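You operate a simulated robot arm through the tools that you are given. There is no shell and no other tool. Be economical: measure what you need, move in short steps, check, and stop when the job is done.

The job below is to be done with a simulated robot arm. You get a single attempt, and the scene is never put back.

Task
Oil a patch on the cap gauge's slideway and tighten the gauge clamp bolt.
Fine: coral brush, oil from the gauge oil tin, coral key; stand both tools back. Set down upright: coral brush, coral key. A coat counts when it lies all over at full strength: go over it till it gets no stronger.

The check looks at the end state, three seconds after you hand in, the way a careful person would. Anything else that was tipped, shoved, dropped, spilled or broken makes it a failure. A push-on lid holds only when it is set on centred and level and pressed home; a screw cap is set on level and turned clockwise until tight.

Robot
A 6-joint arm with a two-finger parallel gripper on a trunk, on a base that drives. Base frame: it is fixed to the floor where the robot stands at the start and does not move with it; the origin is under the middle of the robot, x ahead of it, y to its left, z up; the surface under the hand at the start is at about z = 0.8. Lengths are in m, angles in degrees, forces in N, time in s.
Its first joint turns from -166.0 to 166.0 degrees. Places, roughly: cap gauge jaw [0.4, 0, 0.8]; coral brush (2x2x13 cm) [0.5, 0, 0.9]; gauge clamp bolt [0.4, 0.1, 0.8]; slideway of the cap gauge [0.4, 0, 0.8]. Payload 3.91 kg.
The TCP is the grasp point between the finger pads, 0.03 m short of the fingertips. In the tool frame z runs along the fingers and y along their closing line. Largest opening 0.11 m; finger width 0.02, thickness 0.01; the body of the gripper, 0.048 by 0.112 m, starts 0.055 m behind the TCP.
Orientation is that of the tool frame in the base frame, as a unit quaternion [w, x, y, z]. With the fingers straight down and closing along the base's y, the tool's x points along the base's -x, its y along +y and its z along -z.

Tools
- The arm moves only by the tool nudge_tool. Its argument "moves" is a list of rows, each an object of numbers (a shift or turn left out is 0, a gripper value left out holds the last): "claw": the finger opening in m, from 0 to 0.11; "x", "y", "z": the shift along the tool's x, y, z in m; "ax", "ay", "az": the turn, a rotation vector about the tool's x, y, z in degrees. In form: [{"claw": .., "x": .., "y": .., "z": .., "ax": .., "ay": .., "az": ..}, ...]. A call has 1 to 8 rows; each row is the pose to reach, as a shift and turn from the pose commanded when the call began, along the tool's axes at that moment. A row lasts 0.2 s, in which the tool goes at most 0.05 m and 8.6 degrees; a call with a longer step from one row to the next is refused whole, and so is a gripper value outside its range. Where a pose cannot be reached the arm comes as near as it can. A force on the tool above 40 N (or 10 N above the force at the start of the call, whichever is more), or a blocked arm, ends the call early, and 0.2 s more pass. Each finger travels about 0.108 m/s and halts on what it meets, pressing with about 42 N; the grip force reading is that of the motor and also rises with nothing between the fingers. The clock runs only during rows and for 0.2 s after the last one: add rows that repeat a pose to give the fingers time. The reply holds the time, the measured pose of the TCP, the force on the tool along the base axes, the opening and the grip force, in the units named above and with some noise, with the torque about the TCP (base axes, N m) and any sound that the robot's microphone picked up, and new pictures: "views" is both (left out), scene, wrist or none.
- Cameras (640 x 400 px; columns grow to the right, rows downward): "scene" is now at [0.4885, 0.1434, 1.3632]; the picture's right is [0.00, -0.17, -0.99], its down [-0.36, -0.92, 0.16] and it looks along [-0.93, 0.36, -0.06] (base axes); focal length 214 px, centre (320, 200). "wrist" rides on the gripper at [0.072, 0.017, -0.103] in the tool frame; the picture's right is [-0.23, 0.97, 0.00], its down [-0.76, -0.18, -0.62] and it looks along [-0.61, -0.14, 0.78] (tool axes); focal length 222 px, centre (320, 200). There is no depth. A picture from a camera that has moved, and an enlarged one, comes with that camera's place and axes in the base frame and with its lens. The place of the scene camera against the robot may be out by one fixed shift of up to 0.025 m in any direction.
- roll_base(legs): drives the robot by 1 to 6 legs, each [ahead, left, turn to the left] in m, m and degrees, along the robot's own axes; the way and the turn of a leg run together, so that a leg with both is an arc; at most 1.5 m and 180 degrees a leg. The arm and the cameras ride along, it lands a little off, and it stops where it bumps. It gives what a move gives, and a new picture of the scene camera.
- aim_head(pan, tilt): turns the head with the scene camera to pan (to the left, within 80 degrees either way) and tilt (down, from -29 to 69), counted from straight ahead of the robot. It gives what a move gives, and a new picture of the scene camera.
- zoom(camera, box): a new picture of the part [left, top, right, bottom] of that camera's present view, enlarged. The clock stands still meanwhile.
- job_done(): hands the job in; it is judged then, once.

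Work in short steps. Places have to be worked out from the pictures, the camera data and where the tool is seen: move nearer, look again, correct. Check each grasp and each placing, and mend what went wrong. You have 120 turns and 260 pictures in all, those below and enlarged ones among them. Open the gripper and draw the arm clear of the work before you hand the job in, unless the task says otherwise; then end with one line.

The tools are called after ">>>" as name(argument=value, ...) on one line, values as JSON. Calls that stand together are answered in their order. nudge_tool: Moves the arm, as the interface text tells. Its arguments: {"type":"object","properties":{"moves":{"type":"array","items":{"type":"object","properties":{"claw":{"type":"number"},"x":{"type":"number"},"y":{"type":"number"},"z":{"type":"number"},"ax":{"type":"number"},"ay":{"type":"number"},"az":{"type":"number"}}}},"views":{"type":"string","enum":["both","scene","wrist","none"]}},"required":["moves"]} The other tools are called the same way: roll_base (legs) drives the base; aim_head (pan, tilt) turns the head that bears the scene camera; zoom (camera, box) takes an enlarged picture of a part of a camera's view; job_done () hands the job in.

At the start:

```text
t: 0.0
eef_pos: [0.4802, 0.074, 1.233]
orientation: [0.001, 0.0, 1.0, 0.0]
contact_force: [-0.5, -0.1, 0.4]
torque: [0.01, 0.0, -0.01]
gripper_width: 0.1101
grip_force: 0.0
robot x, y, heading: [-0.0024, -0.0009, 0.1]
head pan, tilt: [80.2, 68.8]
```

scene: 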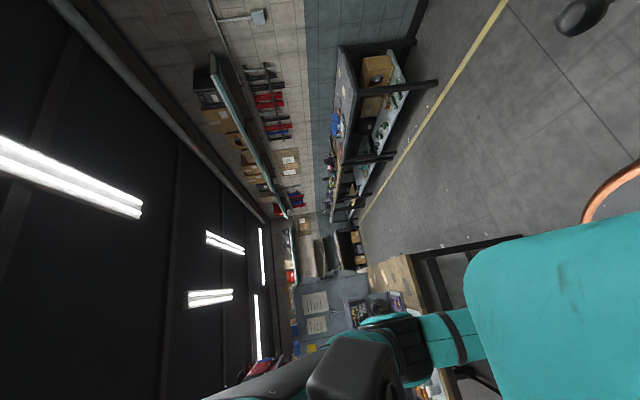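
wrist: 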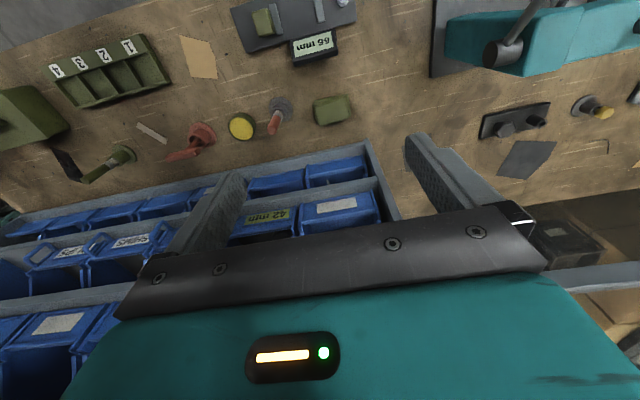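

The scene camera looks away from the bench, so I turn the head to face the work.

>>> aim_head(pan=0, tilt=50)

>>> zoom(camera="wrist", box=[0, 0, 640, 200])

```text
t: 1.5
eef_pos: [0.4795, 0.073, 1.2326]
orientation: [0.0, -0.001, 1.0, 0.0]
contact_force: [-0.4, 0.5, 1.1]
torque: [-0.03, -0.01, -0.01]
gripper_width: 0.1097
grip_force: 0.0
robot x, y, heading: [-0.0025, -0.0023, 0.1]
head pan, tilt: [0.0, 50.0]
camera scene: at [0.5104, 0.0884, 1.2957], right [0.0, -1.0, 0.0], down [-0.64, 0.0, 0.77], along [-0.77, 0.0, -0.64], focal length 214 px, centre (320, 200)
```

scene: 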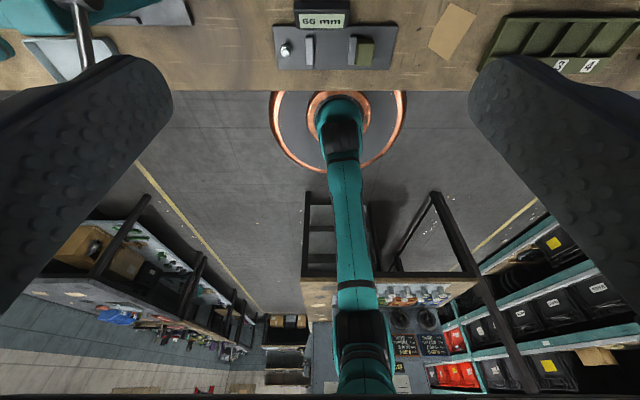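

```text
1.00 times, centred on (320, 100) of wrist (not enlarged: the box is as wide or as high as the picture)
camera zoom: at [0.4054, 0.0909, 1.3368], right [0.23, 0.97, 0.0], down [0.76, -0.18, 0.62], along [0.61, -0.14, -0.78], focal length 222 px, centre (320, 300)
```

zoom: 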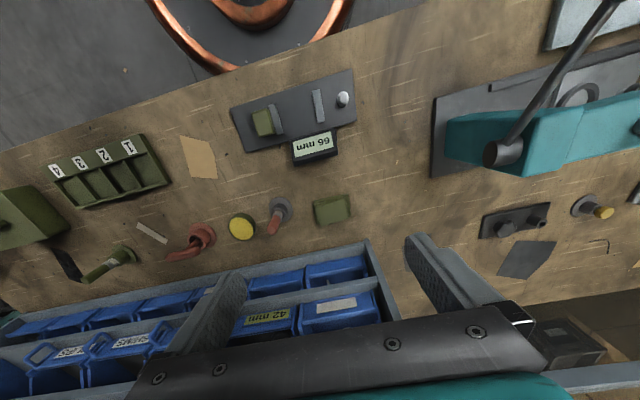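

The head's "straight ahead" evidently points down here, so tilting to a small or negative tilt should show the bench.

>>> aim_head(pan=0, tilt=0)

>>> aim_head(pan=0, tilt=-29)

```text
t: 2.7
eef_pos: [0.4786, 0.0736, 1.2324]
orientation: [0.001, 0.0, 1.0, 0.0]
contact_force: [0.1, 0.3, -0.2]
torque: [0.0, 0.03, -0.04]
gripper_width: 0.1097
grip_force: 0.0
robot x, y, heading: [-0.0017, -0.0021, 0.0]
head pan, tilt: [0.0, 0.0]
camera scene: at [0.5883, 0.0884, 1.2827], right [0.0, -1.0, 0.0], down [-1.0, 0.0, 0.0], along [0.0, 0.0, -1.0], focal length 214 px, centre (320, 200)
```

scene: 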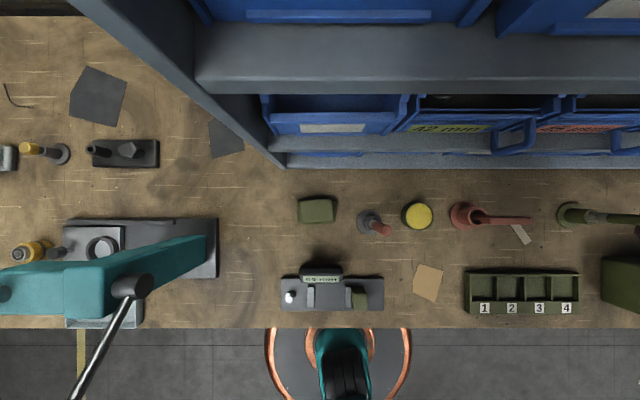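

```text
t: 3.6
eef_pos: [0.4791, 0.0733, 1.2327]
orientation: [-0.001, 0.0, 1.0, 0.0]
contact_force: [-0.1, 0.6, 0.9]
torque: [-0.01, -0.03, 0.0]
gripper_width: 0.11
grip_force: 0.1
robot x, y, heading: [0.0038, -0.0019, -0.0]
head pan, tilt: [0.0, -28.6]
camera scene: at [0.6284, 0.0884, 1.3057], right [0.0, -1.0, 0.0], down [-0.88, 0.0, -0.48], along [0.48, 0.0, -0.88], focal length 214 px, centre (320, 200)
```

scene: 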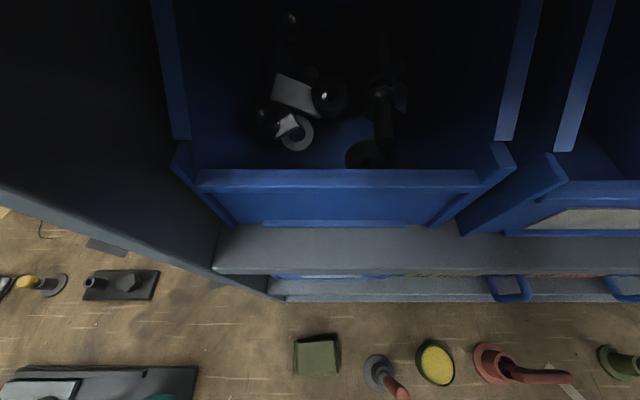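

Tilt 0 gives a good plan view; I go back to it and zoom in on the objects around the gauge.

>>> aim_head(pan=0, tilt=0)

>>> zoom(camera="scene", box=[280, 185, 440, 325])

>>> zoom(camera="scene", box=[430, 185, 640, 325])

>>> zoom(camera="wrist", box=[40, 0, 380, 200])

```text
t: 4.6
eef_pos: [0.4796, 0.0737, 1.2328]
orientation: [0.0, 0.0, 1.0, 0.0]
contact_force: [0.4, 0.0, 0.8]
torque: [0.0, 0.04, 0.02]
gripper_width: 0.1098
grip_force: 0.1
robot x, y, heading: [-0.0012, -0.0054, 0.2]
head pan, tilt: [0.0, 0.0]
camera scene: at [0.5884, 0.0883, 1.2828], right [0.0, -1.0, 0.0], down [-1.0, 0.0, 0.0], along [0.0, 0.0, -1.0], focal length 214 px, centre (320, 200)
```

scene: 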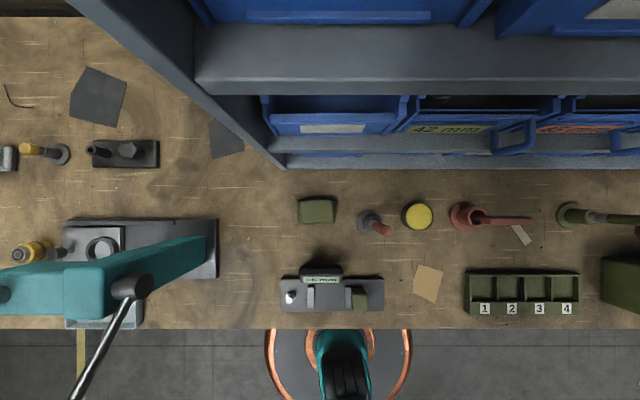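

```text
2.86 times, centred on (360, 255) of scene
camera zoom: at [0.5884, 0.0883, 1.2828], right [0.0, -1.0, 0.0], down [-1.0, 0.0, 0.0], along [0.0, 0.0, -1.0], focal length 613 px, centre (206, 43)
```

zoom: 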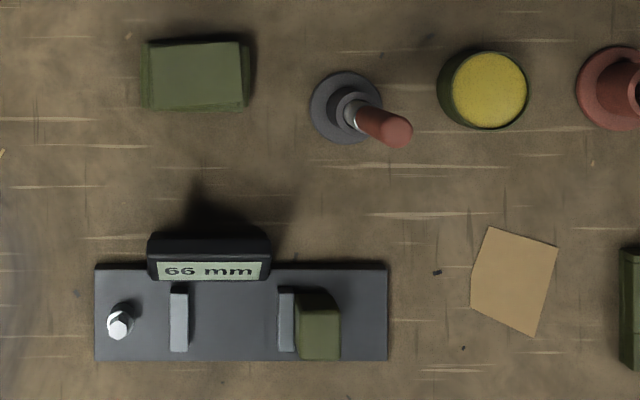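

```text
2.86 times, centred on (535, 255) of scene
camera zoom: at [0.5884, 0.0883, 1.2828], right [0.0, -1.0, 0.0], down [-1.0, 0.0, 0.0], along [0.0, 0.0, -1.0], focal length 613 px, centre (-294, 43)
```

zoom: 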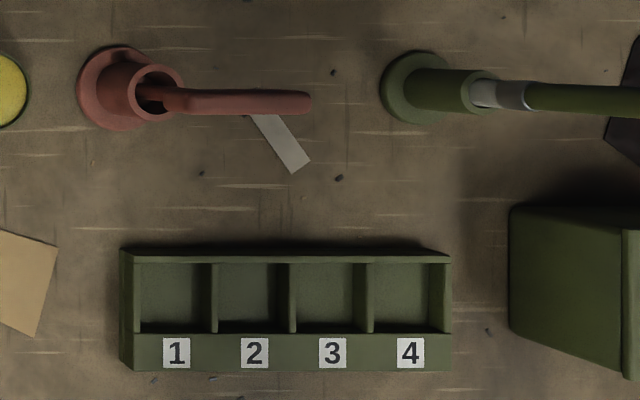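

```text
1.88 times, centred on (210, 100) of wrist
camera zoom: at [0.4054, 0.0909, 1.3368], right [0.23, 0.97, 0.0], down [0.76, -0.18, 0.62], along [0.61, -0.14, -0.78], focal length 418 px, centre (527, 388)
```

zoom: 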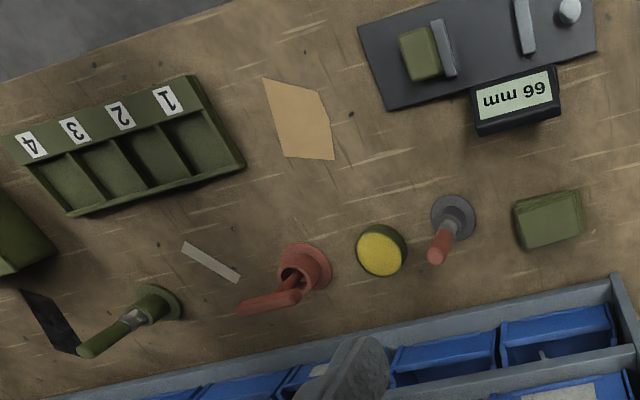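

The brush is upright in a grey stand near (0.54, -0.02), the oil tin near (0.55, -0.12), and the coral L-key in its holder near (0.55, -0.24). I move the tool closer for a better look, and to see whether the scene camera rides along.

>>> nudge_tool(moves=[{"x": 0.005, "y": -0.035, "z": 0.02}, {"x": 0.01, "y": -0.07, "z": 0.05}, {"x": 0.015, "y": -0.11, "z": 0.08}, {"x": 0.02, "y": -0.15, "z": 0.1}, {"x": 0.02, "y": -0.19, "z": 0.12}, {"x": 0.02, "y": -0.22, "z": 0.15}])

```text
refused: row 3 steps farther than a row can; nothing moved
```

Row step slightly too long; I split it into smaller steps.

>>> nudge_tool(moves=[{"x": 0.005, "y": -0.035, "z": 0.02}, {"x": 0.01, "y": -0.07, "z": 0.04}, {"x": 0.013, "y": -0.105, "z": 0.065}, {"x": 0.016, "y": -0.14, "z": 0.09}, {"x": 0.018, "y": -0.175, "z": 0.115}, {"x": 0.02, "y": -0.21, "z": 0.135}, {"x": 0.02, "y": -0.22, "z": 0.15}])

```text
t: 6.2
eef_pos: [0.457, -0.148, 1.0809]
orientation: [0.0, 0.0, 1.0, 0.0]
contact_force: [-0.8, -0.2, 0.5]
torque: [-0.01, 0.0, 0.02]
gripper_width: 0.11
grip_force: 0.0
robot x, y, heading: [0.0038, 0.0018, 0.0]
head pan, tilt: [0.0, 0.0]
camera scene: at [0.5663, -0.1323, 1.1307], right [0.0, -1.0, 0.0], down [-1.0, 0.0, 0.0], along [0.0, 0.0, -1.0], focal length 214 px, centre (320, 200)
camera wrist: at [0.3833, -0.1298, 1.1847], right [0.23, 0.97, 0.0], down [0.76, -0.18, 0.62], along [0.61, -0.14, -0.78], focal length 222 px, centre (320, 200)
```

scene: 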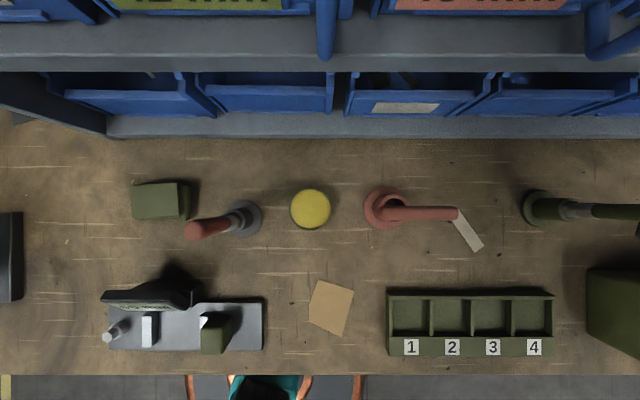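
wrist: 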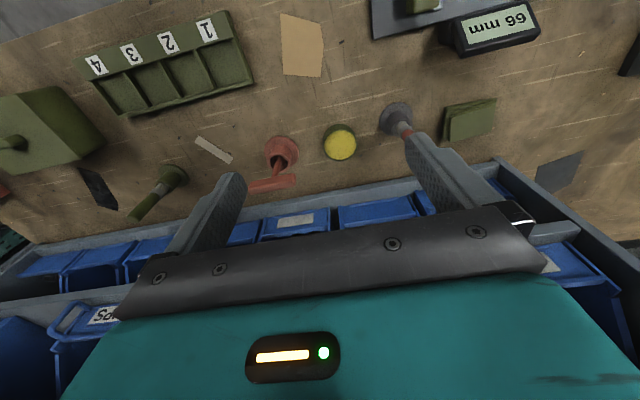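

The scene camera rides with the hand, which is very useful. I zoom into the key, brush and gauge.

>>> zoom(camera="scene", box=[340, 160, 500, 260])

>>> zoom(camera="scene", box=[90, 170, 350, 360])

>>> zoom(camera="wrist", box=[200, 80, 440, 230])

```text
4.00 times, centred on (420, 210) of scene
camera zoom: at [0.5663, -0.1323, 1.1307], right [0.0, -1.0, 0.0], down [-1.0, 0.0, 0.0], along [0.0, 0.0, -1.0], focal length 858 px, centre (-80, 160)
```

zoom: 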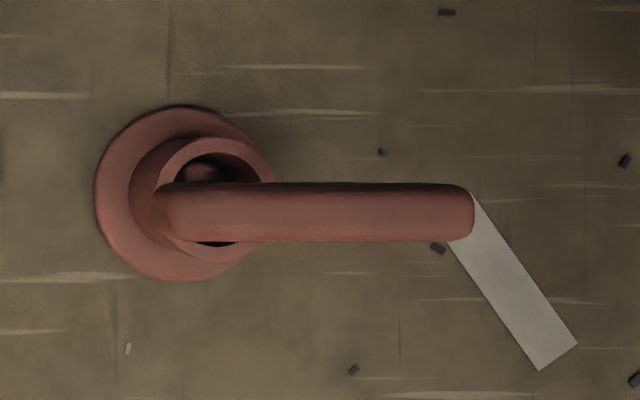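

```text
2.11 times, centred on (220, 265) of scene
camera zoom: at [0.5663, -0.1323, 1.1307], right [0.0, -1.0, 0.0], down [-1.0, 0.0, 0.0], along [0.0, 0.0, -1.0], focal length 452 px, centre (530, 63)
```

zoom: 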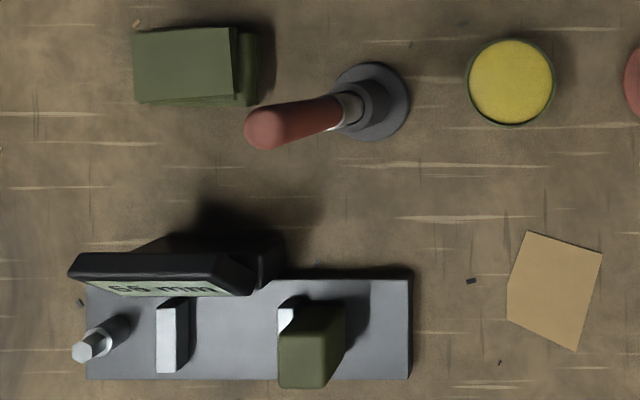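

```text
2.67 times, centred on (320, 155) of wrist
camera zoom: at [0.3833, -0.1298, 1.1847], right [0.23, 0.97, 0.0], down [0.76, -0.18, 0.62], along [0.61, -0.14, -0.78], focal length 592 px, centre (320, 320)
```

zoom: 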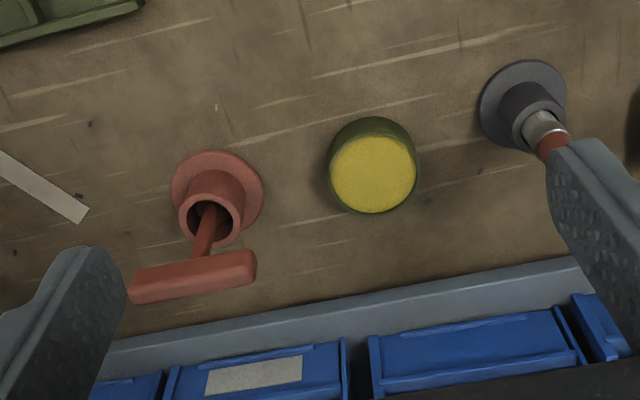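

The key is a T-key standing vertically (bar along y, near z≈0.91), the brush stands with its top at about z≈0.93. Comparing wrist and scene pictures, scene positions appear about 1.2–1.5 cm too far in +y. Next I look at the gauge from above.

>>> nudge_tool(moves=[{"x": 0.025, "y": 0.03}, {"x": 0.05, "y": 0.06}, {"x": 0.075, "y": 0.09}, {"x": 0.1, "y": 0.12}, {"x": 0.125, "y": 0.15}, {"x": 0.15, "y": 0.18}, {"x": 0.175, "y": 0.21}, {"x": 0.187, "y": 0.22}], views="scene")

>>> zoom(camera="scene", box=[220, 120, 420, 260])

```text
t: 8.0
eef_pos: [0.2704, 0.0716, 1.0824]
orientation: [0.0, 0.0, 1.0, 0.0]
contact_force: [0.3, -0.7, -0.3]
torque: [-0.01, 0.03, 0.0]
gripper_width: 0.1099
grip_force: 0.0
robot x, y, heading: [-0.0003, 0.0031, -0.1]
head pan, tilt: [0.0, 0.0]
camera scene: at [0.3808, 0.0866, 1.1313], right [0.0, -1.0, 0.0], down [-1.0, 0.0, 0.0], along [0.0, 0.0, -1.0], focal length 214 px, centre (320, 200)
```

scene: 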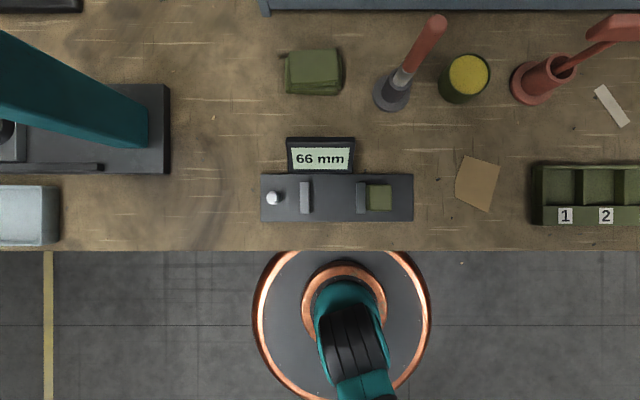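

```text
2.86 times, centred on (320, 190) of scene
camera zoom: at [0.3808, 0.0866, 1.1313], right [0.0, -1.0, 0.0], down [-1.0, 0.0, 0.0], along [0.0, 0.0, -1.0], focal length 613 px, centre (320, 229)
```

zoom: 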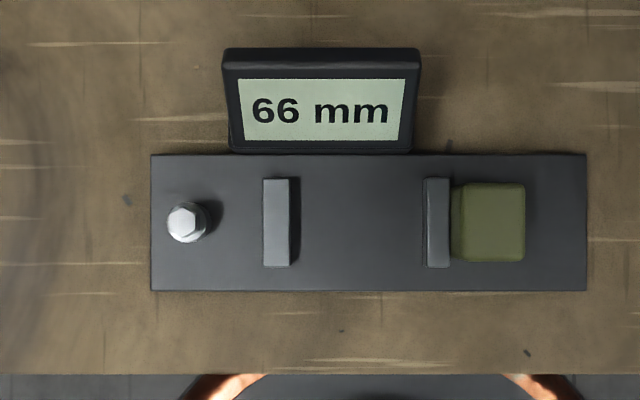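

I zoom closer on the slideway to look for any marked patch.

>>> zoom(camera="scene", box=[290, 165, 370, 225])

>>> zoom(camera="scene", box=[350, 165, 430, 225])

>>> zoom(camera="scene", box=[360, 0, 520, 120])

```text
6.67 times, centred on (330, 195) of scene
camera zoom: at [0.3808, 0.0866, 1.1313], right [0.0, -1.0, 0.0], down [-1.0, 0.0, 0.0], along [0.0, 0.0, -1.0], focal length 1430 px, centre (253, 233)
```

zoom: 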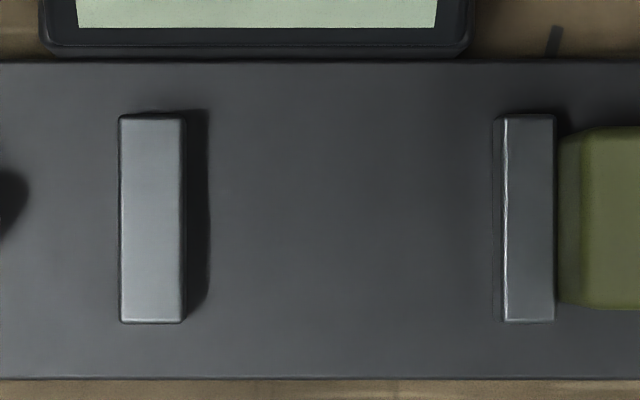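

```text
6.67 times, centred on (390, 195) of scene
camera zoom: at [0.3808, 0.0866, 1.1313], right [0.0, -1.0, 0.0], down [-1.0, 0.0, 0.0], along [0.0, 0.0, -1.0], focal length 1430 px, centre (-147, 233)
```

zoom: 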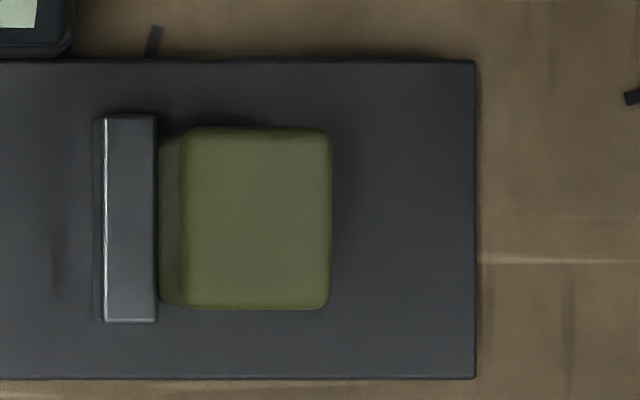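

```text
3.33 times, centred on (440, 60) of scene
camera zoom: at [0.3808, 0.0866, 1.1313], right [0.0, -1.0, 0.0], down [-1.0, 0.0, 0.0], along [0.0, 0.0, -1.0], focal length 715 px, centre (-80, 667)
```

zoom: 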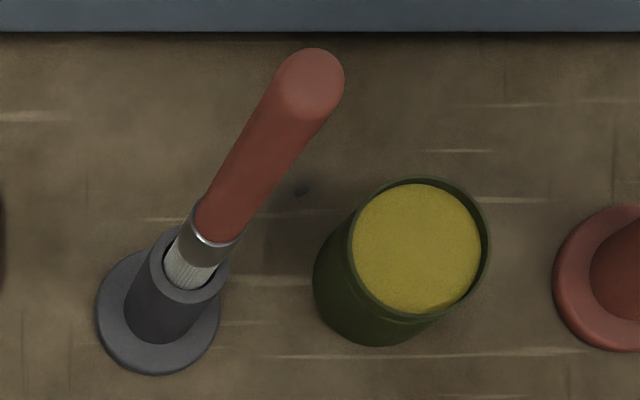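

The brush stands clear with bristles down, tin is open with yellow oil. With shift-corrected position (0.540, -0.032) I move the open gripper over the brush, staying above its top.

>>> nudge_tool(moves=[{"x": -0.04, "y": -0.015, "z": 0.01}, {"x": -0.08, "y": -0.03, "z": 0.02}, {"x": -0.12, "y": -0.045, "z": 0.03}, {"x": -0.16, "y": -0.06, "z": 0.04}, {"x": -0.2, "y": -0.075, "z": 0.05}, {"x": -0.24, "y": -0.09, "z": 0.06}, {"x": -0.269, "y": -0.1036, "z": 0.06}], views="none")

>>> aim_head(pan=0, tilt=40)

>>> zoom(camera="wrist", box=[160, 60, 480, 260])

```text
t: 9.6
eef_pos: [0.5405, -0.0312, 1.0233]
orientation: [0.0, 0.0, 1.0, 0.0]
contact_force: [-0.4, 0.2, 0.3]
torque: [-0.01, -0.03, 0.02]
gripper_width: 0.1099
grip_force: 0.1
robot x, y, heading: [0.0008, 0.0013, -0.1]
head pan, tilt: [0.0, 0.0]
```

```text
t: 10.6
eef_pos: [0.5394, -0.0321, 1.0226]
orientation: [-0.001, 0.0, 1.0, 0.0]
contact_force: [-0.3, 0.5, 0.3]
torque: [-0.01, -0.01, -0.02]
gripper_width: 0.1103
grip_force: 0.0
robot x, y, heading: [-0.0019, -0.0008, -0.2]
head pan, tilt: [0.0, 40.0]
camera scene: at [0.585, -0.0163, 1.077], right [0.0, -1.0, 0.0], down [-0.77, 0.0, 0.64], along [-0.64, 0.0, -0.77], focal length 214 px, centre (320, 200)
```

scene: 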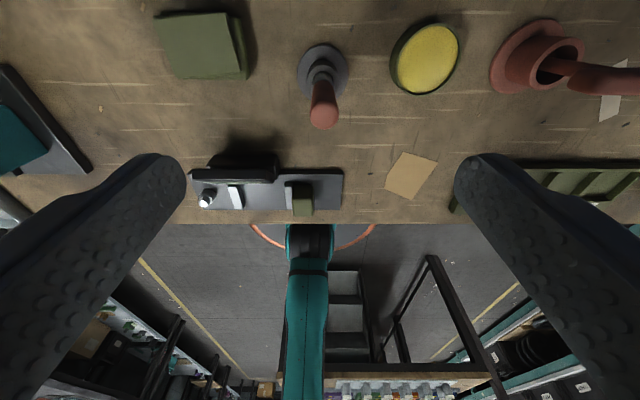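

```text
2.00 times, centred on (320, 160) of wrist
camera zoom: at [0.4657, -0.0138, 1.1262], right [0.23, 0.97, 0.0], down [0.76, -0.18, 0.62], along [0.61, -0.14, -0.78], focal length 444 px, centre (320, 280)
```

zoom: 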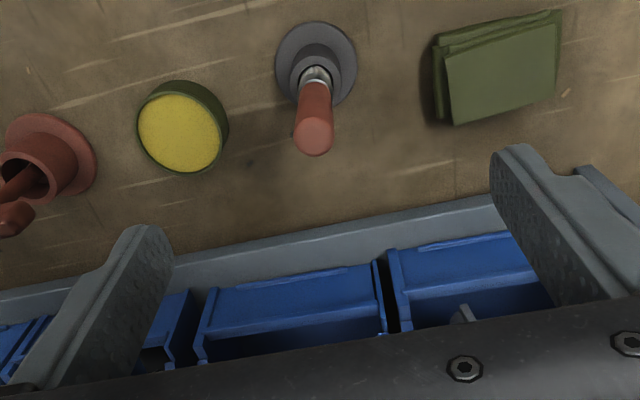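

The brush is centred between the fingers in both views (x≈0.538, y≈-0.032). I descend around the handle to z≈0.895 and close.

>>> nudge_tool(moves=[{"z": 0.035}, {"z": 0.07}, {"z": 0.1}, {"z": 0.127}, {"z": 0.127}], views="both")

```text
t: 11.8
eef_pos: [0.542, -0.0291, 0.8971]
orientation: [0.0, 0.0, 1.0, 0.001]
contact_force: [-0.3, -0.2, -0.3]
torque: [0.0, 0.0, 0.0]
gripper_width: 0.1097
grip_force: 0.0
robot x, y, heading: [0.0019, -0.0001, -0.3]
head pan, tilt: [0.0, 40.0]
camera scene: at [0.5866, -0.0151, 0.9514], right [0.0, -1.0, 0.0], down [-0.77, 0.0, 0.64], along [-0.64, 0.0, -0.77], focal length 214 px, centre (320, 200)
camera wrist: at [0.4673, -0.0126, 1.0005], right [0.23, 0.97, 0.0], down [0.76, -0.18, 0.62], along [0.61, -0.14, -0.78], focal length 222 px, centre (320, 200)
```

scene: 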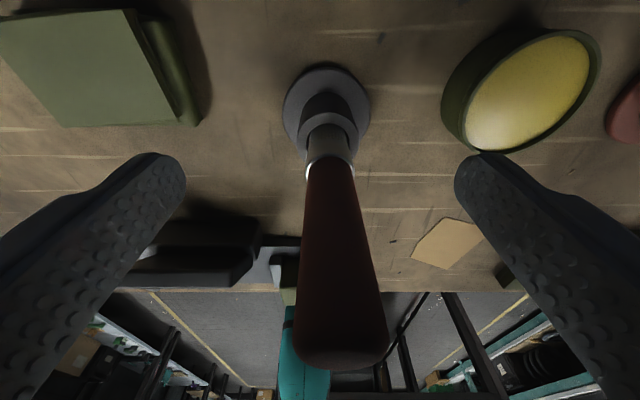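
wrist: 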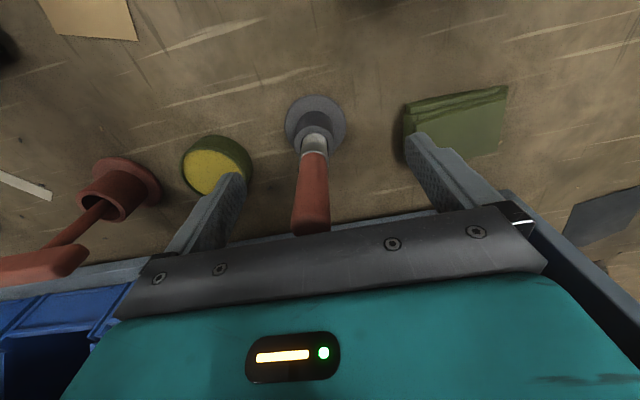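

Brush sits about 3 mm to -y of the finger midline; I shift and close.

>>> nudge_tool(moves=[{"y": -0.003}, {"y": -0.003, "claw": 0.05}, {"y": -0.003, "claw": 0.01}, {"y": -0.003, "claw": 0.0}, {"y": -0.003, "claw": 0.0}, {"y": -0.003, "claw": 0.0}], views="both")

```text
t: 13.2
eef_pos: [0.5424, -0.033, 0.8959]
orientation: [0.0, 0.0, 1.0, 0.001]
contact_force: [0.1, -0.2, 0.7]
torque: [0.03, -0.01, 0.0]
gripper_width: 0.0173
grip_force: 41.7
robot x, y, heading: [-0.0018, -0.0009, 0.1]
head pan, tilt: [0.0, 40.0]
camera scene: at [0.5869, -0.0183, 0.9512], right [0.0, -1.0, 0.0], down [-0.77, 0.0, 0.64], along [-0.64, 0.0, -0.77], focal length 214 px, centre (320, 200)
camera wrist: at [0.4676, -0.0158, 1.0003], right [0.23, 0.97, 0.0], down [0.76, -0.18, 0.62], along [0.61, -0.14, -0.78], focal length 222 px, centre (320, 200)
```

scene: 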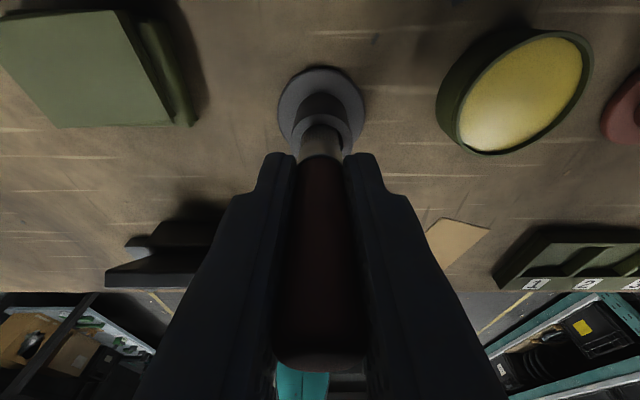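
wrist: 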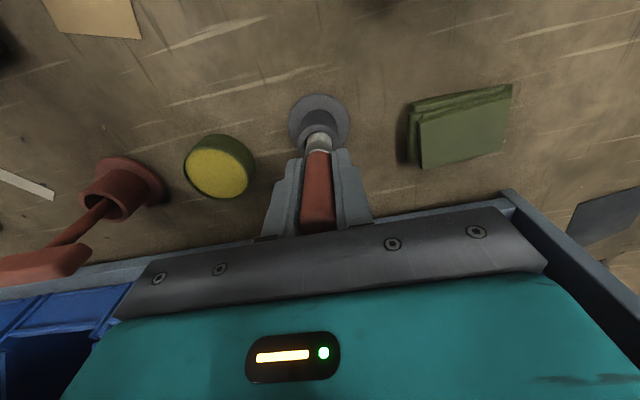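

Handle gripped at 17 mm width. I lift straight up out of the stand and check.

>>> nudge_tool(moves=[{"z": -0.02}, {"z": -0.05}, {"z": -0.08}, {"z": -0.11}], views="both")

```text
t: 14.2
eef_pos: [0.5408, -0.033, 1.0088]
orientation: [-0.001, 0.0, 1.0, 0.0]
contact_force: [0.4, -0.2, 0.6]
torque: [0.0, -0.02, 0.01]
gripper_width: 0.0171
grip_force: 42.0
robot x, y, heading: [0.0016, 0.0013, 0.2]
head pan, tilt: [0.0, 40.0]
camera scene: at [0.5865, -0.0181, 1.0626], right [0.0, -1.0, 0.0], down [-0.77, 0.0, 0.64], along [-0.64, 0.0, -0.77], focal length 214 px, centre (320, 200)
camera wrist: at [0.4673, -0.0156, 1.1118], right [0.23, 0.97, 0.0], down [0.76, -0.18, 0.62], along [0.61, -0.14, -0.78], focal length 222 px, centre (320, 200)
```

scene: 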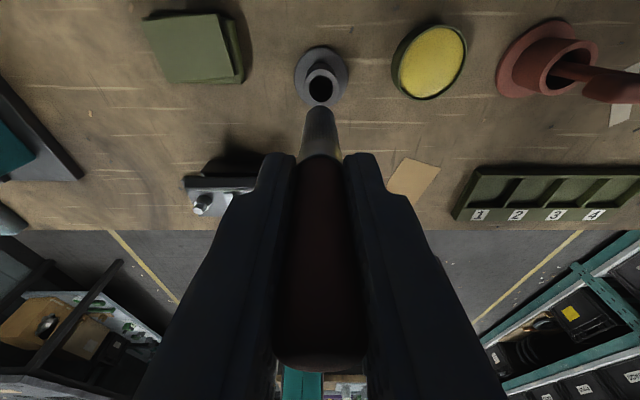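
wrist: 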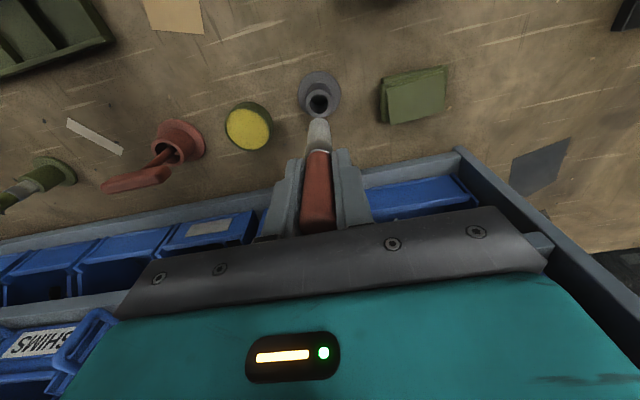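

The brush is out. I shift in y towards the tin (est. (0.55, -0.13)) and look from straight above to centre on it.

>>> nudge_tool(moves=[{"x": -0.003, "y": -0.03}, {"x": -0.006, "y": -0.06}, {"x": -0.01, "y": -0.095}], views="both")

>>> aim_head(pan=0, tilt=15)

```text
t: 15.0
eef_pos: [0.5526, -0.1285, 1.0074]
orientation: [0.001, 0.0, 1.0, 0.0]
contact_force: [0.1, 0.4, -0.9]
torque: [0.0, 0.01, -0.03]
gripper_width: 0.0173
grip_force: 42.5
robot x, y, heading: [-0.0006, -0.0015, 0.1]
head pan, tilt: [0.0, 40.0]
camera scene: at [0.5976, -0.1136, 1.0615], right [0.0, -1.0, 0.0], down [-0.77, 0.0, 0.64], along [-0.64, 0.0, -0.77], focal length 214 px, centre (320, 200)
camera wrist: at [0.4783, -0.1111, 1.1105], right [0.23, 0.97, 0.0], down [0.76, -0.18, 0.62], along [0.61, -0.14, -0.78], focal length 222 px, centre (320, 200)
```

scene: 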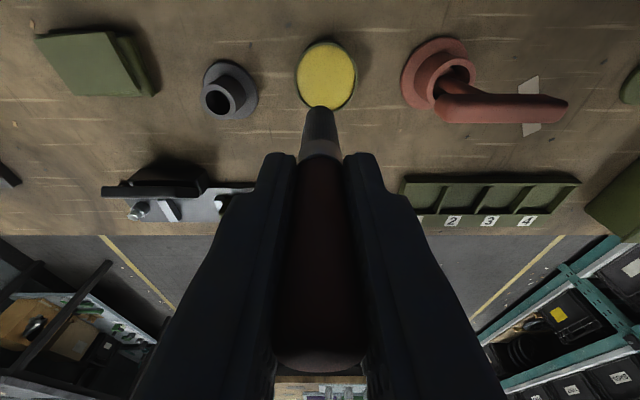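
wrist: 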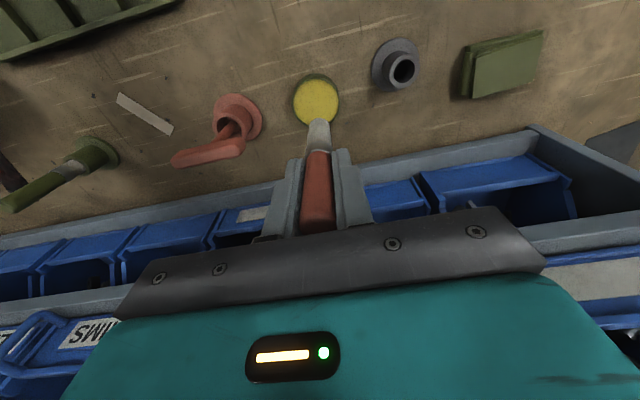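

```text
t: 15.9
eef_pos: [0.5496, -0.128, 1.0068]
orientation: [-0.001, 0.001, 1.0, -0.001]
contact_force: [-49.1, 1.5, -10.4]
torque: [0.18, -0.99, -0.96]
gripper_width: 0.0176
grip_force: 42.6
robot x, y, heading: [-0.0023, -0.0003, 0.3]
head pan, tilt: [0.0, 15.0]
camera scene: at [0.6271, -0.1134, 1.0533], right [0.0, -1.0, -0.01], down [-0.94, 0.0, 0.33], along [-0.33, 0.01, -0.94], focal length 214 px, centre (320, 200)
```

scene: 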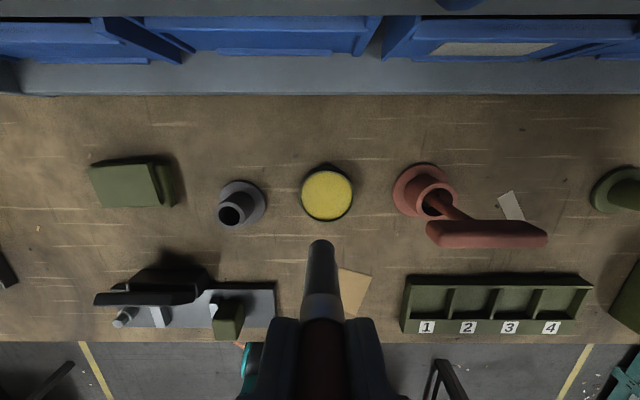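

The force reading of -49 N in x says the head is pressing on the rack; I tilt the head back at once.

>>> aim_head(pan=0, tilt=45)

>>> zoom(camera="wrist", box=[0, 60, 640, 320])

```text
t: 16.9
eef_pos: [0.5532, -0.1274, 1.0071]
orientation: [0.001, 0.0, 1.0, 0.0]
contact_force: [0.4, -0.3, -0.3]
torque: [-0.02, 0.0, 0.0]
gripper_width: 0.0174
grip_force: 42.2
robot x, y, heading: [-0.0023, 0.0014, 0.1]
head pan, tilt: [0.0, 45.0]
camera scene: at [0.5908, -0.1132, 1.0649], right [0.0, -1.0, 0.0], down [-0.71, 0.0, 0.71], along [-0.71, 0.0, -0.71], focal length 214 px, centre (320, 200)
```

scene: 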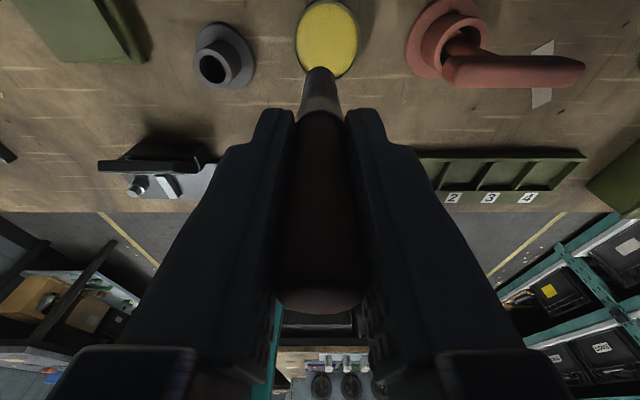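

```text
1.00 times, centred on (320, 190) of wrist (not enlarged: the box is as wide or as high as the picture)
camera zoom: at [0.4788, -0.1107, 1.1103], right [0.23, 0.97, 0.0], down [0.76, -0.18, 0.62], along [0.61, -0.14, -0.78], focal length 222 px, centre (320, 210)
```

zoom: 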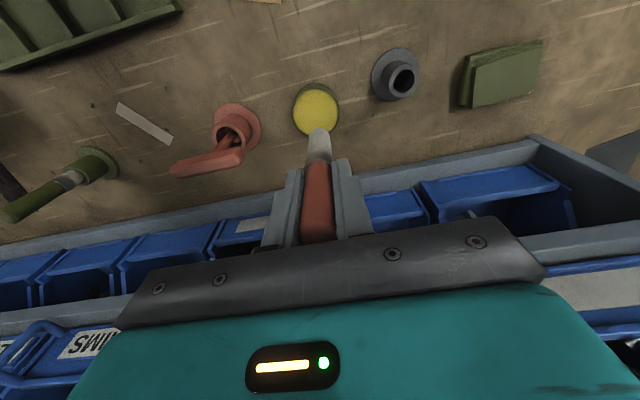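

Force is gone and the bins look undisturbed; I will keep the head tilted ≥40 near the rack. The tin centre works out at (0.551, -0.130), so I fine-shift and lower the bristles to just about the rim.

>>> nudge_tool(moves=[{"x": 0.001, "y": -0.003, "z": 0.02}, {"x": 0.001, "y": -0.003, "z": 0.045}, {"x": 0.001, "y": -0.003, "z": 0.065}, {"x": 0.001, "y": -0.003, "z": 0.075}], views="both")

```text
t: 17.6
eef_pos: [0.5513, -0.1311, 0.9621]
orientation: [0.009, 0.0, 1.0, -0.003]
contact_force: [-19.1, 1.3, 10.1]
torque: [-0.33, -2.6, -0.19]
gripper_width: 0.0172
grip_force: 41.8
robot x, y, heading: [0.001, -0.0006, 0.1]
head pan, tilt: [0.0, 45.0]
stopped in row 3: the force on the tool passed its limit at 76 N (the readings are from after the stop); the commanded pose is now the measured one
camera scene: at [0.5877, -0.1169, 1.0212], right [0.0, -1.0, 0.01], down [-0.71, 0.01, 0.7], along [-0.7, 0.0, -0.71], focal length 214 px, centre (320, 200)
camera wrist: at [0.4758, -0.1138, 1.0641], right [0.23, 0.97, 0.0], down [0.75, -0.17, 0.64], along [0.62, -0.15, -0.77], focal length 222 px, centre (320, 200)
```

scene: 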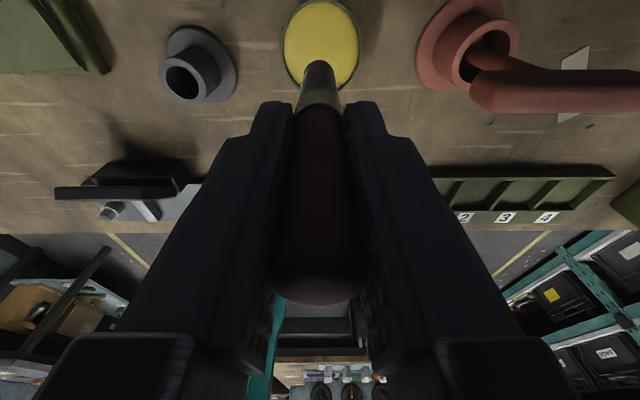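
wrist: 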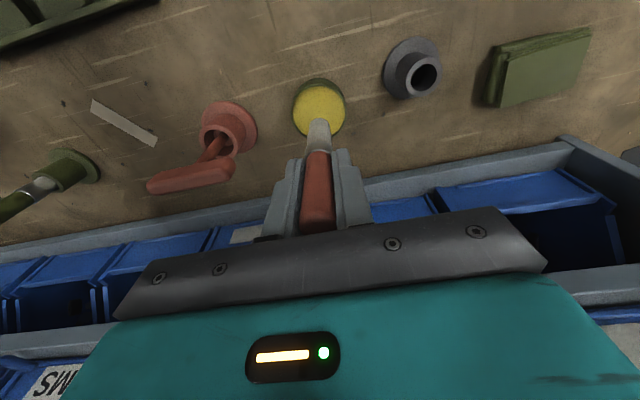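

The hand hit the rack: the head mount sits ~8 cm ahead of the TCP. I back off up and toward the robot, level the tool, then I'll turn the wrist 90° so the head is off to the side rather than toward the rack.

>>> nudge_tool(moves=[{"x": 0.01, "z": -0.015}, {"x": 0.03, "z": -0.045, "ay": 1.0, "ax": -0.3}, {"x": 0.05, "z": -0.06, "ay": 1.0, "ax": -0.3}, {"x": 0.05, "z": -0.06, "ay": 1.0, "ax": -0.3}], views="both")

```text
t: 18.6
eef_pos: [0.5023, -0.1325, 1.0195]
orientation: [-0.002, 0.0, 1.0, 0.001]
contact_force: [0.2, 0.7, 0.1]
torque: [0.02, 0.01, -0.02]
gripper_width: 0.0174
grip_force: 42.3
robot x, y, heading: [-0.003, -0.0031, 0.1]
head pan, tilt: [0.0, 45.0]
camera scene: at [0.5397, -0.1168, 1.0773], right [0.0, -1.0, 0.0], down [-0.7, 0.0, 0.71], along [-0.71, 0.0, -0.7], focal length 214 px, centre (320, 200)
camera wrist: at [0.4279, -0.1143, 1.1232], right [0.23, 0.97, 0.0], down [0.76, -0.18, 0.62], along [0.6, -0.14, -0.78], focal length 222 px, centre (320, 200)
```

scene: 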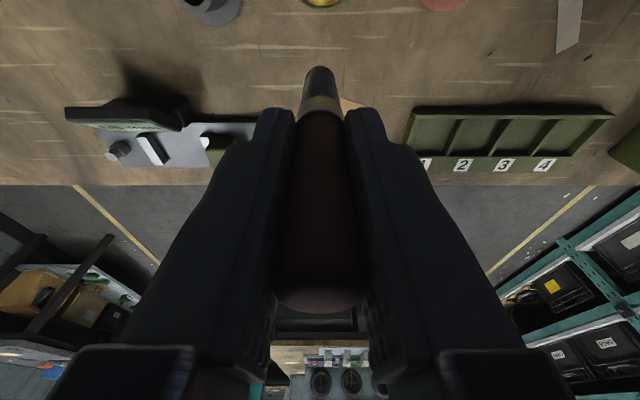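
wrist: 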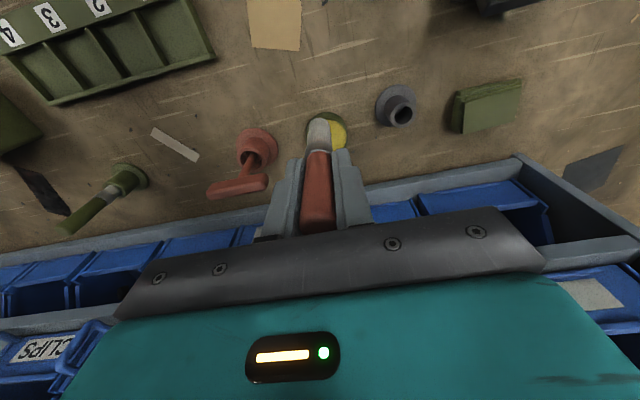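

Level and free. I look at the rack with the head (there is room here), then rotate the wrist by -90° about the tool axis.

>>> nudge_tool(moves=[{"az": -8.5}, {"az": -17}, {"az": -25.5}, {"az": -34}, {"az": -42.5}, {"az": -51}, {"az": -59.5}, {"az": -68}], views="none")

>>> nudge_tool(moves=[{"az": -7.5}, {"az": -15}, {"az": -22}, {"az": -22}], views="both")

```text
t: 20.4
eef_pos: [0.5025, -0.1326, 1.0194]
orientation: [-0.001, -0.56, 0.828, 0.002]
contact_force: [-0.1, -0.2, -0.9]
torque: [0.01, -0.03, -0.03]
gripper_width: 0.0174
grip_force: 42.4
robot x, y, heading: [0.0009, 0.0026, -0.0]
head pan, tilt: [0.0, 45.0]
```

```text
t: 21.4
eef_pos: [0.5025, -0.1318, 1.0201]
orientation: [0.0, 0.708, -0.707, -0.001]
contact_force: [0.6, -0.3, -0.9]
torque: [0.02, -0.02, -0.02]
gripper_width: 0.0172
grip_force: 41.7
robot x, y, heading: [-0.0023, -0.0009, -0.2]
head pan, tilt: [0.0, 45.0]
camera scene: at [0.5008, -0.0774, 1.078], right [1.0, 0.0, 0.0], down [0.0, -0.71, 0.71], along [0.0, -0.71, -0.71], focal length 214 px, centre (320, 200)
camera wrist: at [0.4837, -0.2034, 1.1233], right [-0.97, 0.23, 0.0], down [0.18, 0.76, 0.62], along [0.14, 0.61, -0.78], focal length 222 px, centre (320, 200)
```

scene: 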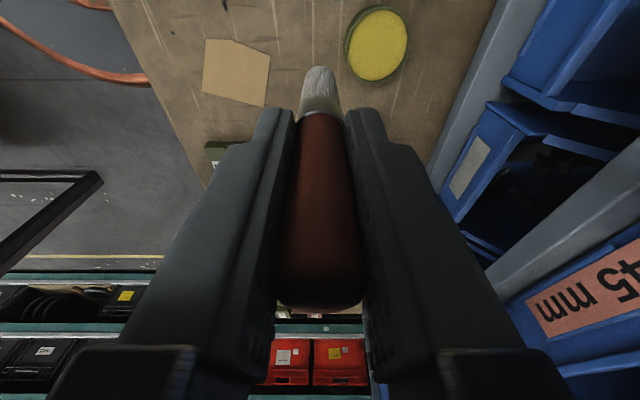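
wrist: 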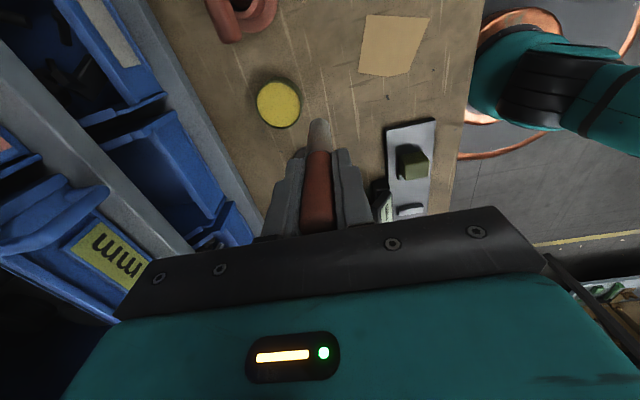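

The fixed camera shift is consistent (reported = true + ~(−0.002, +0.0155)). Tin centre ≈(0.552, −0.133); with the head out of the way I move over it and lower to just above the rim.

>>> nudge_tool(moves=[{"y": -0.025}, {"y": -0.0495}, {"y": -0.0495, "z": 0.03}, {"y": -0.0495, "z": 0.06}, {"y": -0.0495, "z": 0.08}, {"y": -0.0495, "z": 0.08}], views="both")

```text
t: 22.8
eef_pos: [0.5521, -0.1314, 0.9418]
orientation: [0.0, 0.707, -0.707, -0.002]
contact_force: [-0.4, -0.6, 0.2]
torque: [0.01, 0.03, 0.01]
gripper_width: 0.0175
grip_force: 42.2
robot x, y, heading: [0.0037, 0.0026, 0.2]
head pan, tilt: [0.0, 45.0]
camera scene: at [0.5513, -0.0773, 0.9992], right [1.0, 0.0, 0.0], down [0.0, -0.71, 0.71], along [0.0, -0.71, -0.71], focal length 214 px, centre (320, 200)
camera wrist: at [0.5341, -0.2032, 1.0445], right [-0.97, 0.23, 0.0], down [0.18, 0.76, 0.62], along [0.14, 0.61, -0.78], focal length 222 px, centre (320, 200)
```

scene: 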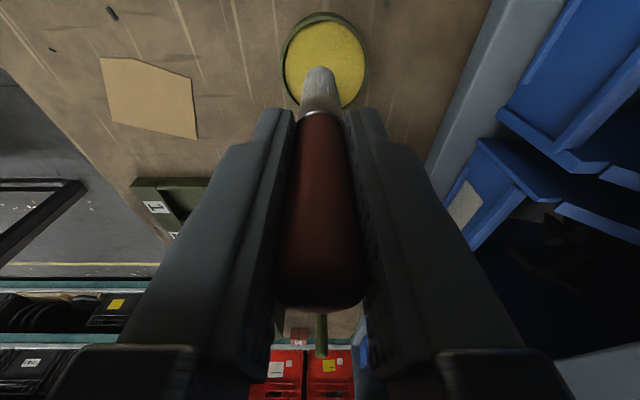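
wrist: 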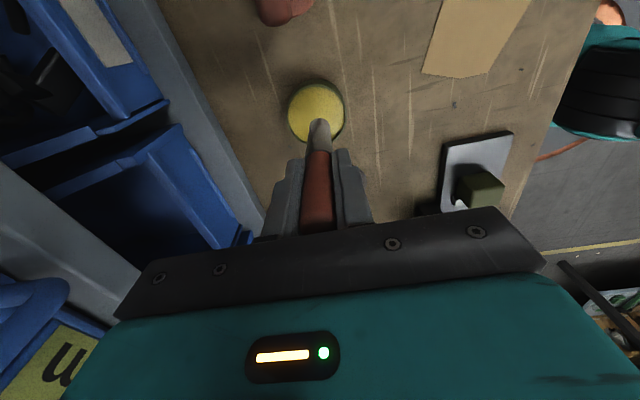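

Well aligned over the oil. I dip the bristles: lower by 2.5 cm in small steps watching the force.

>>> nudge_tool(moves=[{"z": 0.01}, {"z": 0.02}, {"z": 0.027}, {"z": 0.027}], views="both")

```text
t: 23.8
eef_pos: [0.551, -0.1331, 0.9154]
orientation: [-0.001, -0.707, 0.707, 0.0]
contact_force: [1.6, -0.3, 32.6]
torque: [-0.01, -0.15, -0.01]
gripper_width: 0.0172
grip_force: 42.0
robot x, y, heading: [0.006, 0.0016, -0.2]
head pan, tilt: [0.0, 45.0]
camera scene: at [0.5502, -0.0777, 0.9734], right [1.0, 0.0, 0.0], down [0.0, -0.71, 0.71], along [0.0, -0.71, -0.71], focal length 214 px, centre (320, 200)
camera wrist: at [0.5327, -0.2036, 1.0188], right [-0.97, 0.23, 0.0], down [0.18, 0.76, 0.62], along [0.14, 0.61, -0.78], focal length 222 px, centre (320, 200)
```

scene: 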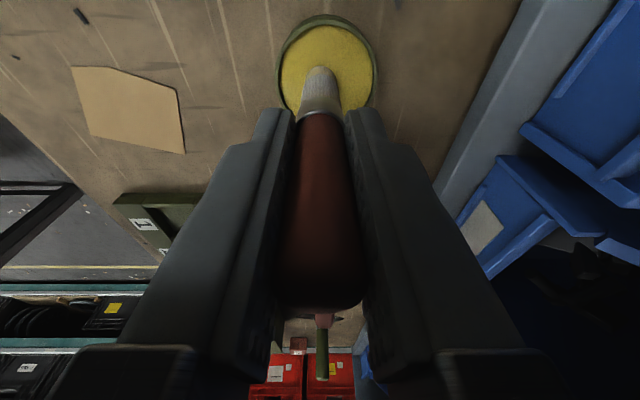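
wrist: 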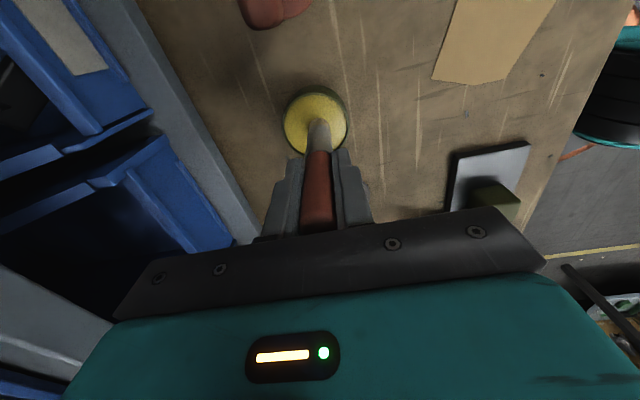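

The bristles press on the contents at 33 N — contact made. I lift and check whether the bristles have taken oil.

>>> nudge_tool(moves=[{"z": -0.01}, {"z": -0.03}, {"z": -0.06}, {"z": -0.08}], views="none")

>>> zoom(camera="scene", box=[240, 0, 400, 120])

>>> zoom(camera="wrist", box=[240, 60, 400, 160])

```text
t: 24.8
eef_pos: [0.5529, -0.1325, 0.9927]
orientation: [-0.002, -0.707, 0.707, 0.001]
contact_force: [0.9, 0.1, -0.3]
torque: [0.01, 0.02, -0.01]
gripper_width: 0.0173
grip_force: 42.0
robot x, y, heading: [-0.0014, -0.0, -0.1]
head pan, tilt: [0.0, 45.0]
```

```text
3.33 times, centred on (320, 60) of scene
camera zoom: at [0.5515, -0.0775, 1.0512], right [1.0, 0.0, 0.0], down [0.0, -0.71, 0.71], along [0.0, -0.71, -0.71], focal length 715 px, centre (320, 667)
```

zoom: 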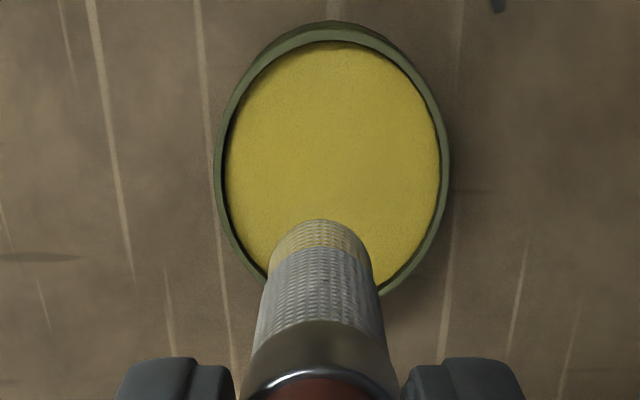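

```text
4.00 times, centred on (320, 110) of wrist
camera zoom: at [0.5342, -0.2034, 1.0965], right [-0.97, 0.23, 0.0], down [0.18, 0.76, 0.62], along [0.14, 0.61, -0.78], focal length 888 px, centre (320, 560)
```

zoom: 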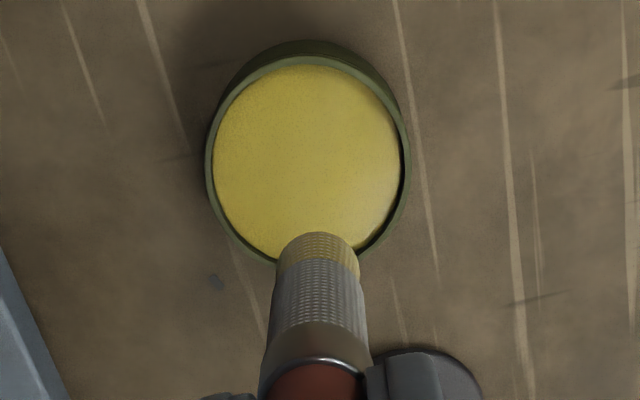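

The bristle tip is loaded with oil. Now I carry the brush over the slideway between the jaws (centre ≈(0.385, 0.052)), moving x first to stay clear of the display.

>>> nudge_tool(moves=[{"y": 0.04, "z": -0.01}, {"y": 0.08, "x": -0.01, "z": -0.02}, {"y": 0.115, "x": -0.04, "z": -0.02}, {"y": 0.14, "x": -0.075, "z": -0.02}, {"y": 0.155, "x": -0.115, "z": -0.02}, {"y": 0.165, "x": -0.155, "z": -0.02}, {"y": 0.168, "x": -0.184, "z": -0.02}], views="both")

```text
t: 26.4
eef_pos: [0.3832, 0.0524, 1.0124]
orientation: [0.0, -0.707, 0.708, 0.001]
contact_force: [0.4, 0.3, -0.1]
torque: [0.02, 0.02, 0.05]
gripper_width: 0.0172
grip_force: 41.7
robot x, y, heading: [-0.0023, 0.0026, 0.0]
head pan, tilt: [0.0, 45.0]
camera scene: at [0.3828, 0.1073, 1.0701], right [1.0, 0.0, 0.0], down [0.0, -0.71, 0.71], along [0.0, -0.71, -0.71], focal length 214 px, centre (320, 200)
camera wrist: at [0.3654, -0.0187, 1.1154], right [-0.97, 0.23, 0.0], down [0.18, 0.76, 0.62], along [0.14, 0.61, -0.78], focal length 222 px, centre (320, 200)
```

scene: 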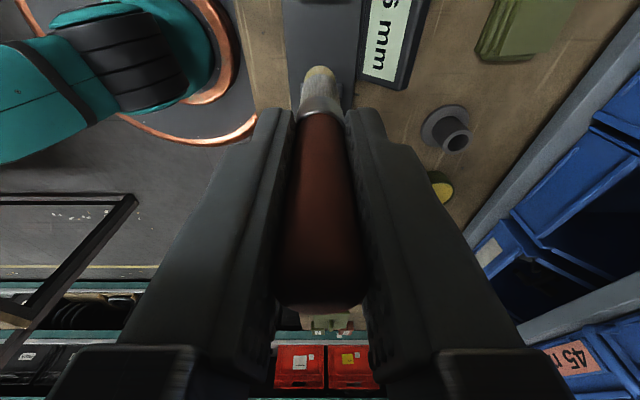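
wrist: 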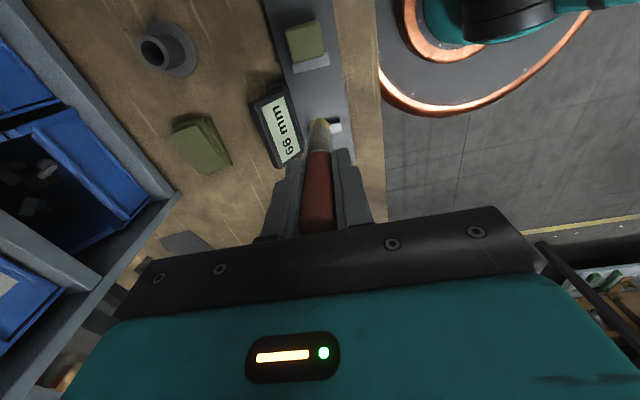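

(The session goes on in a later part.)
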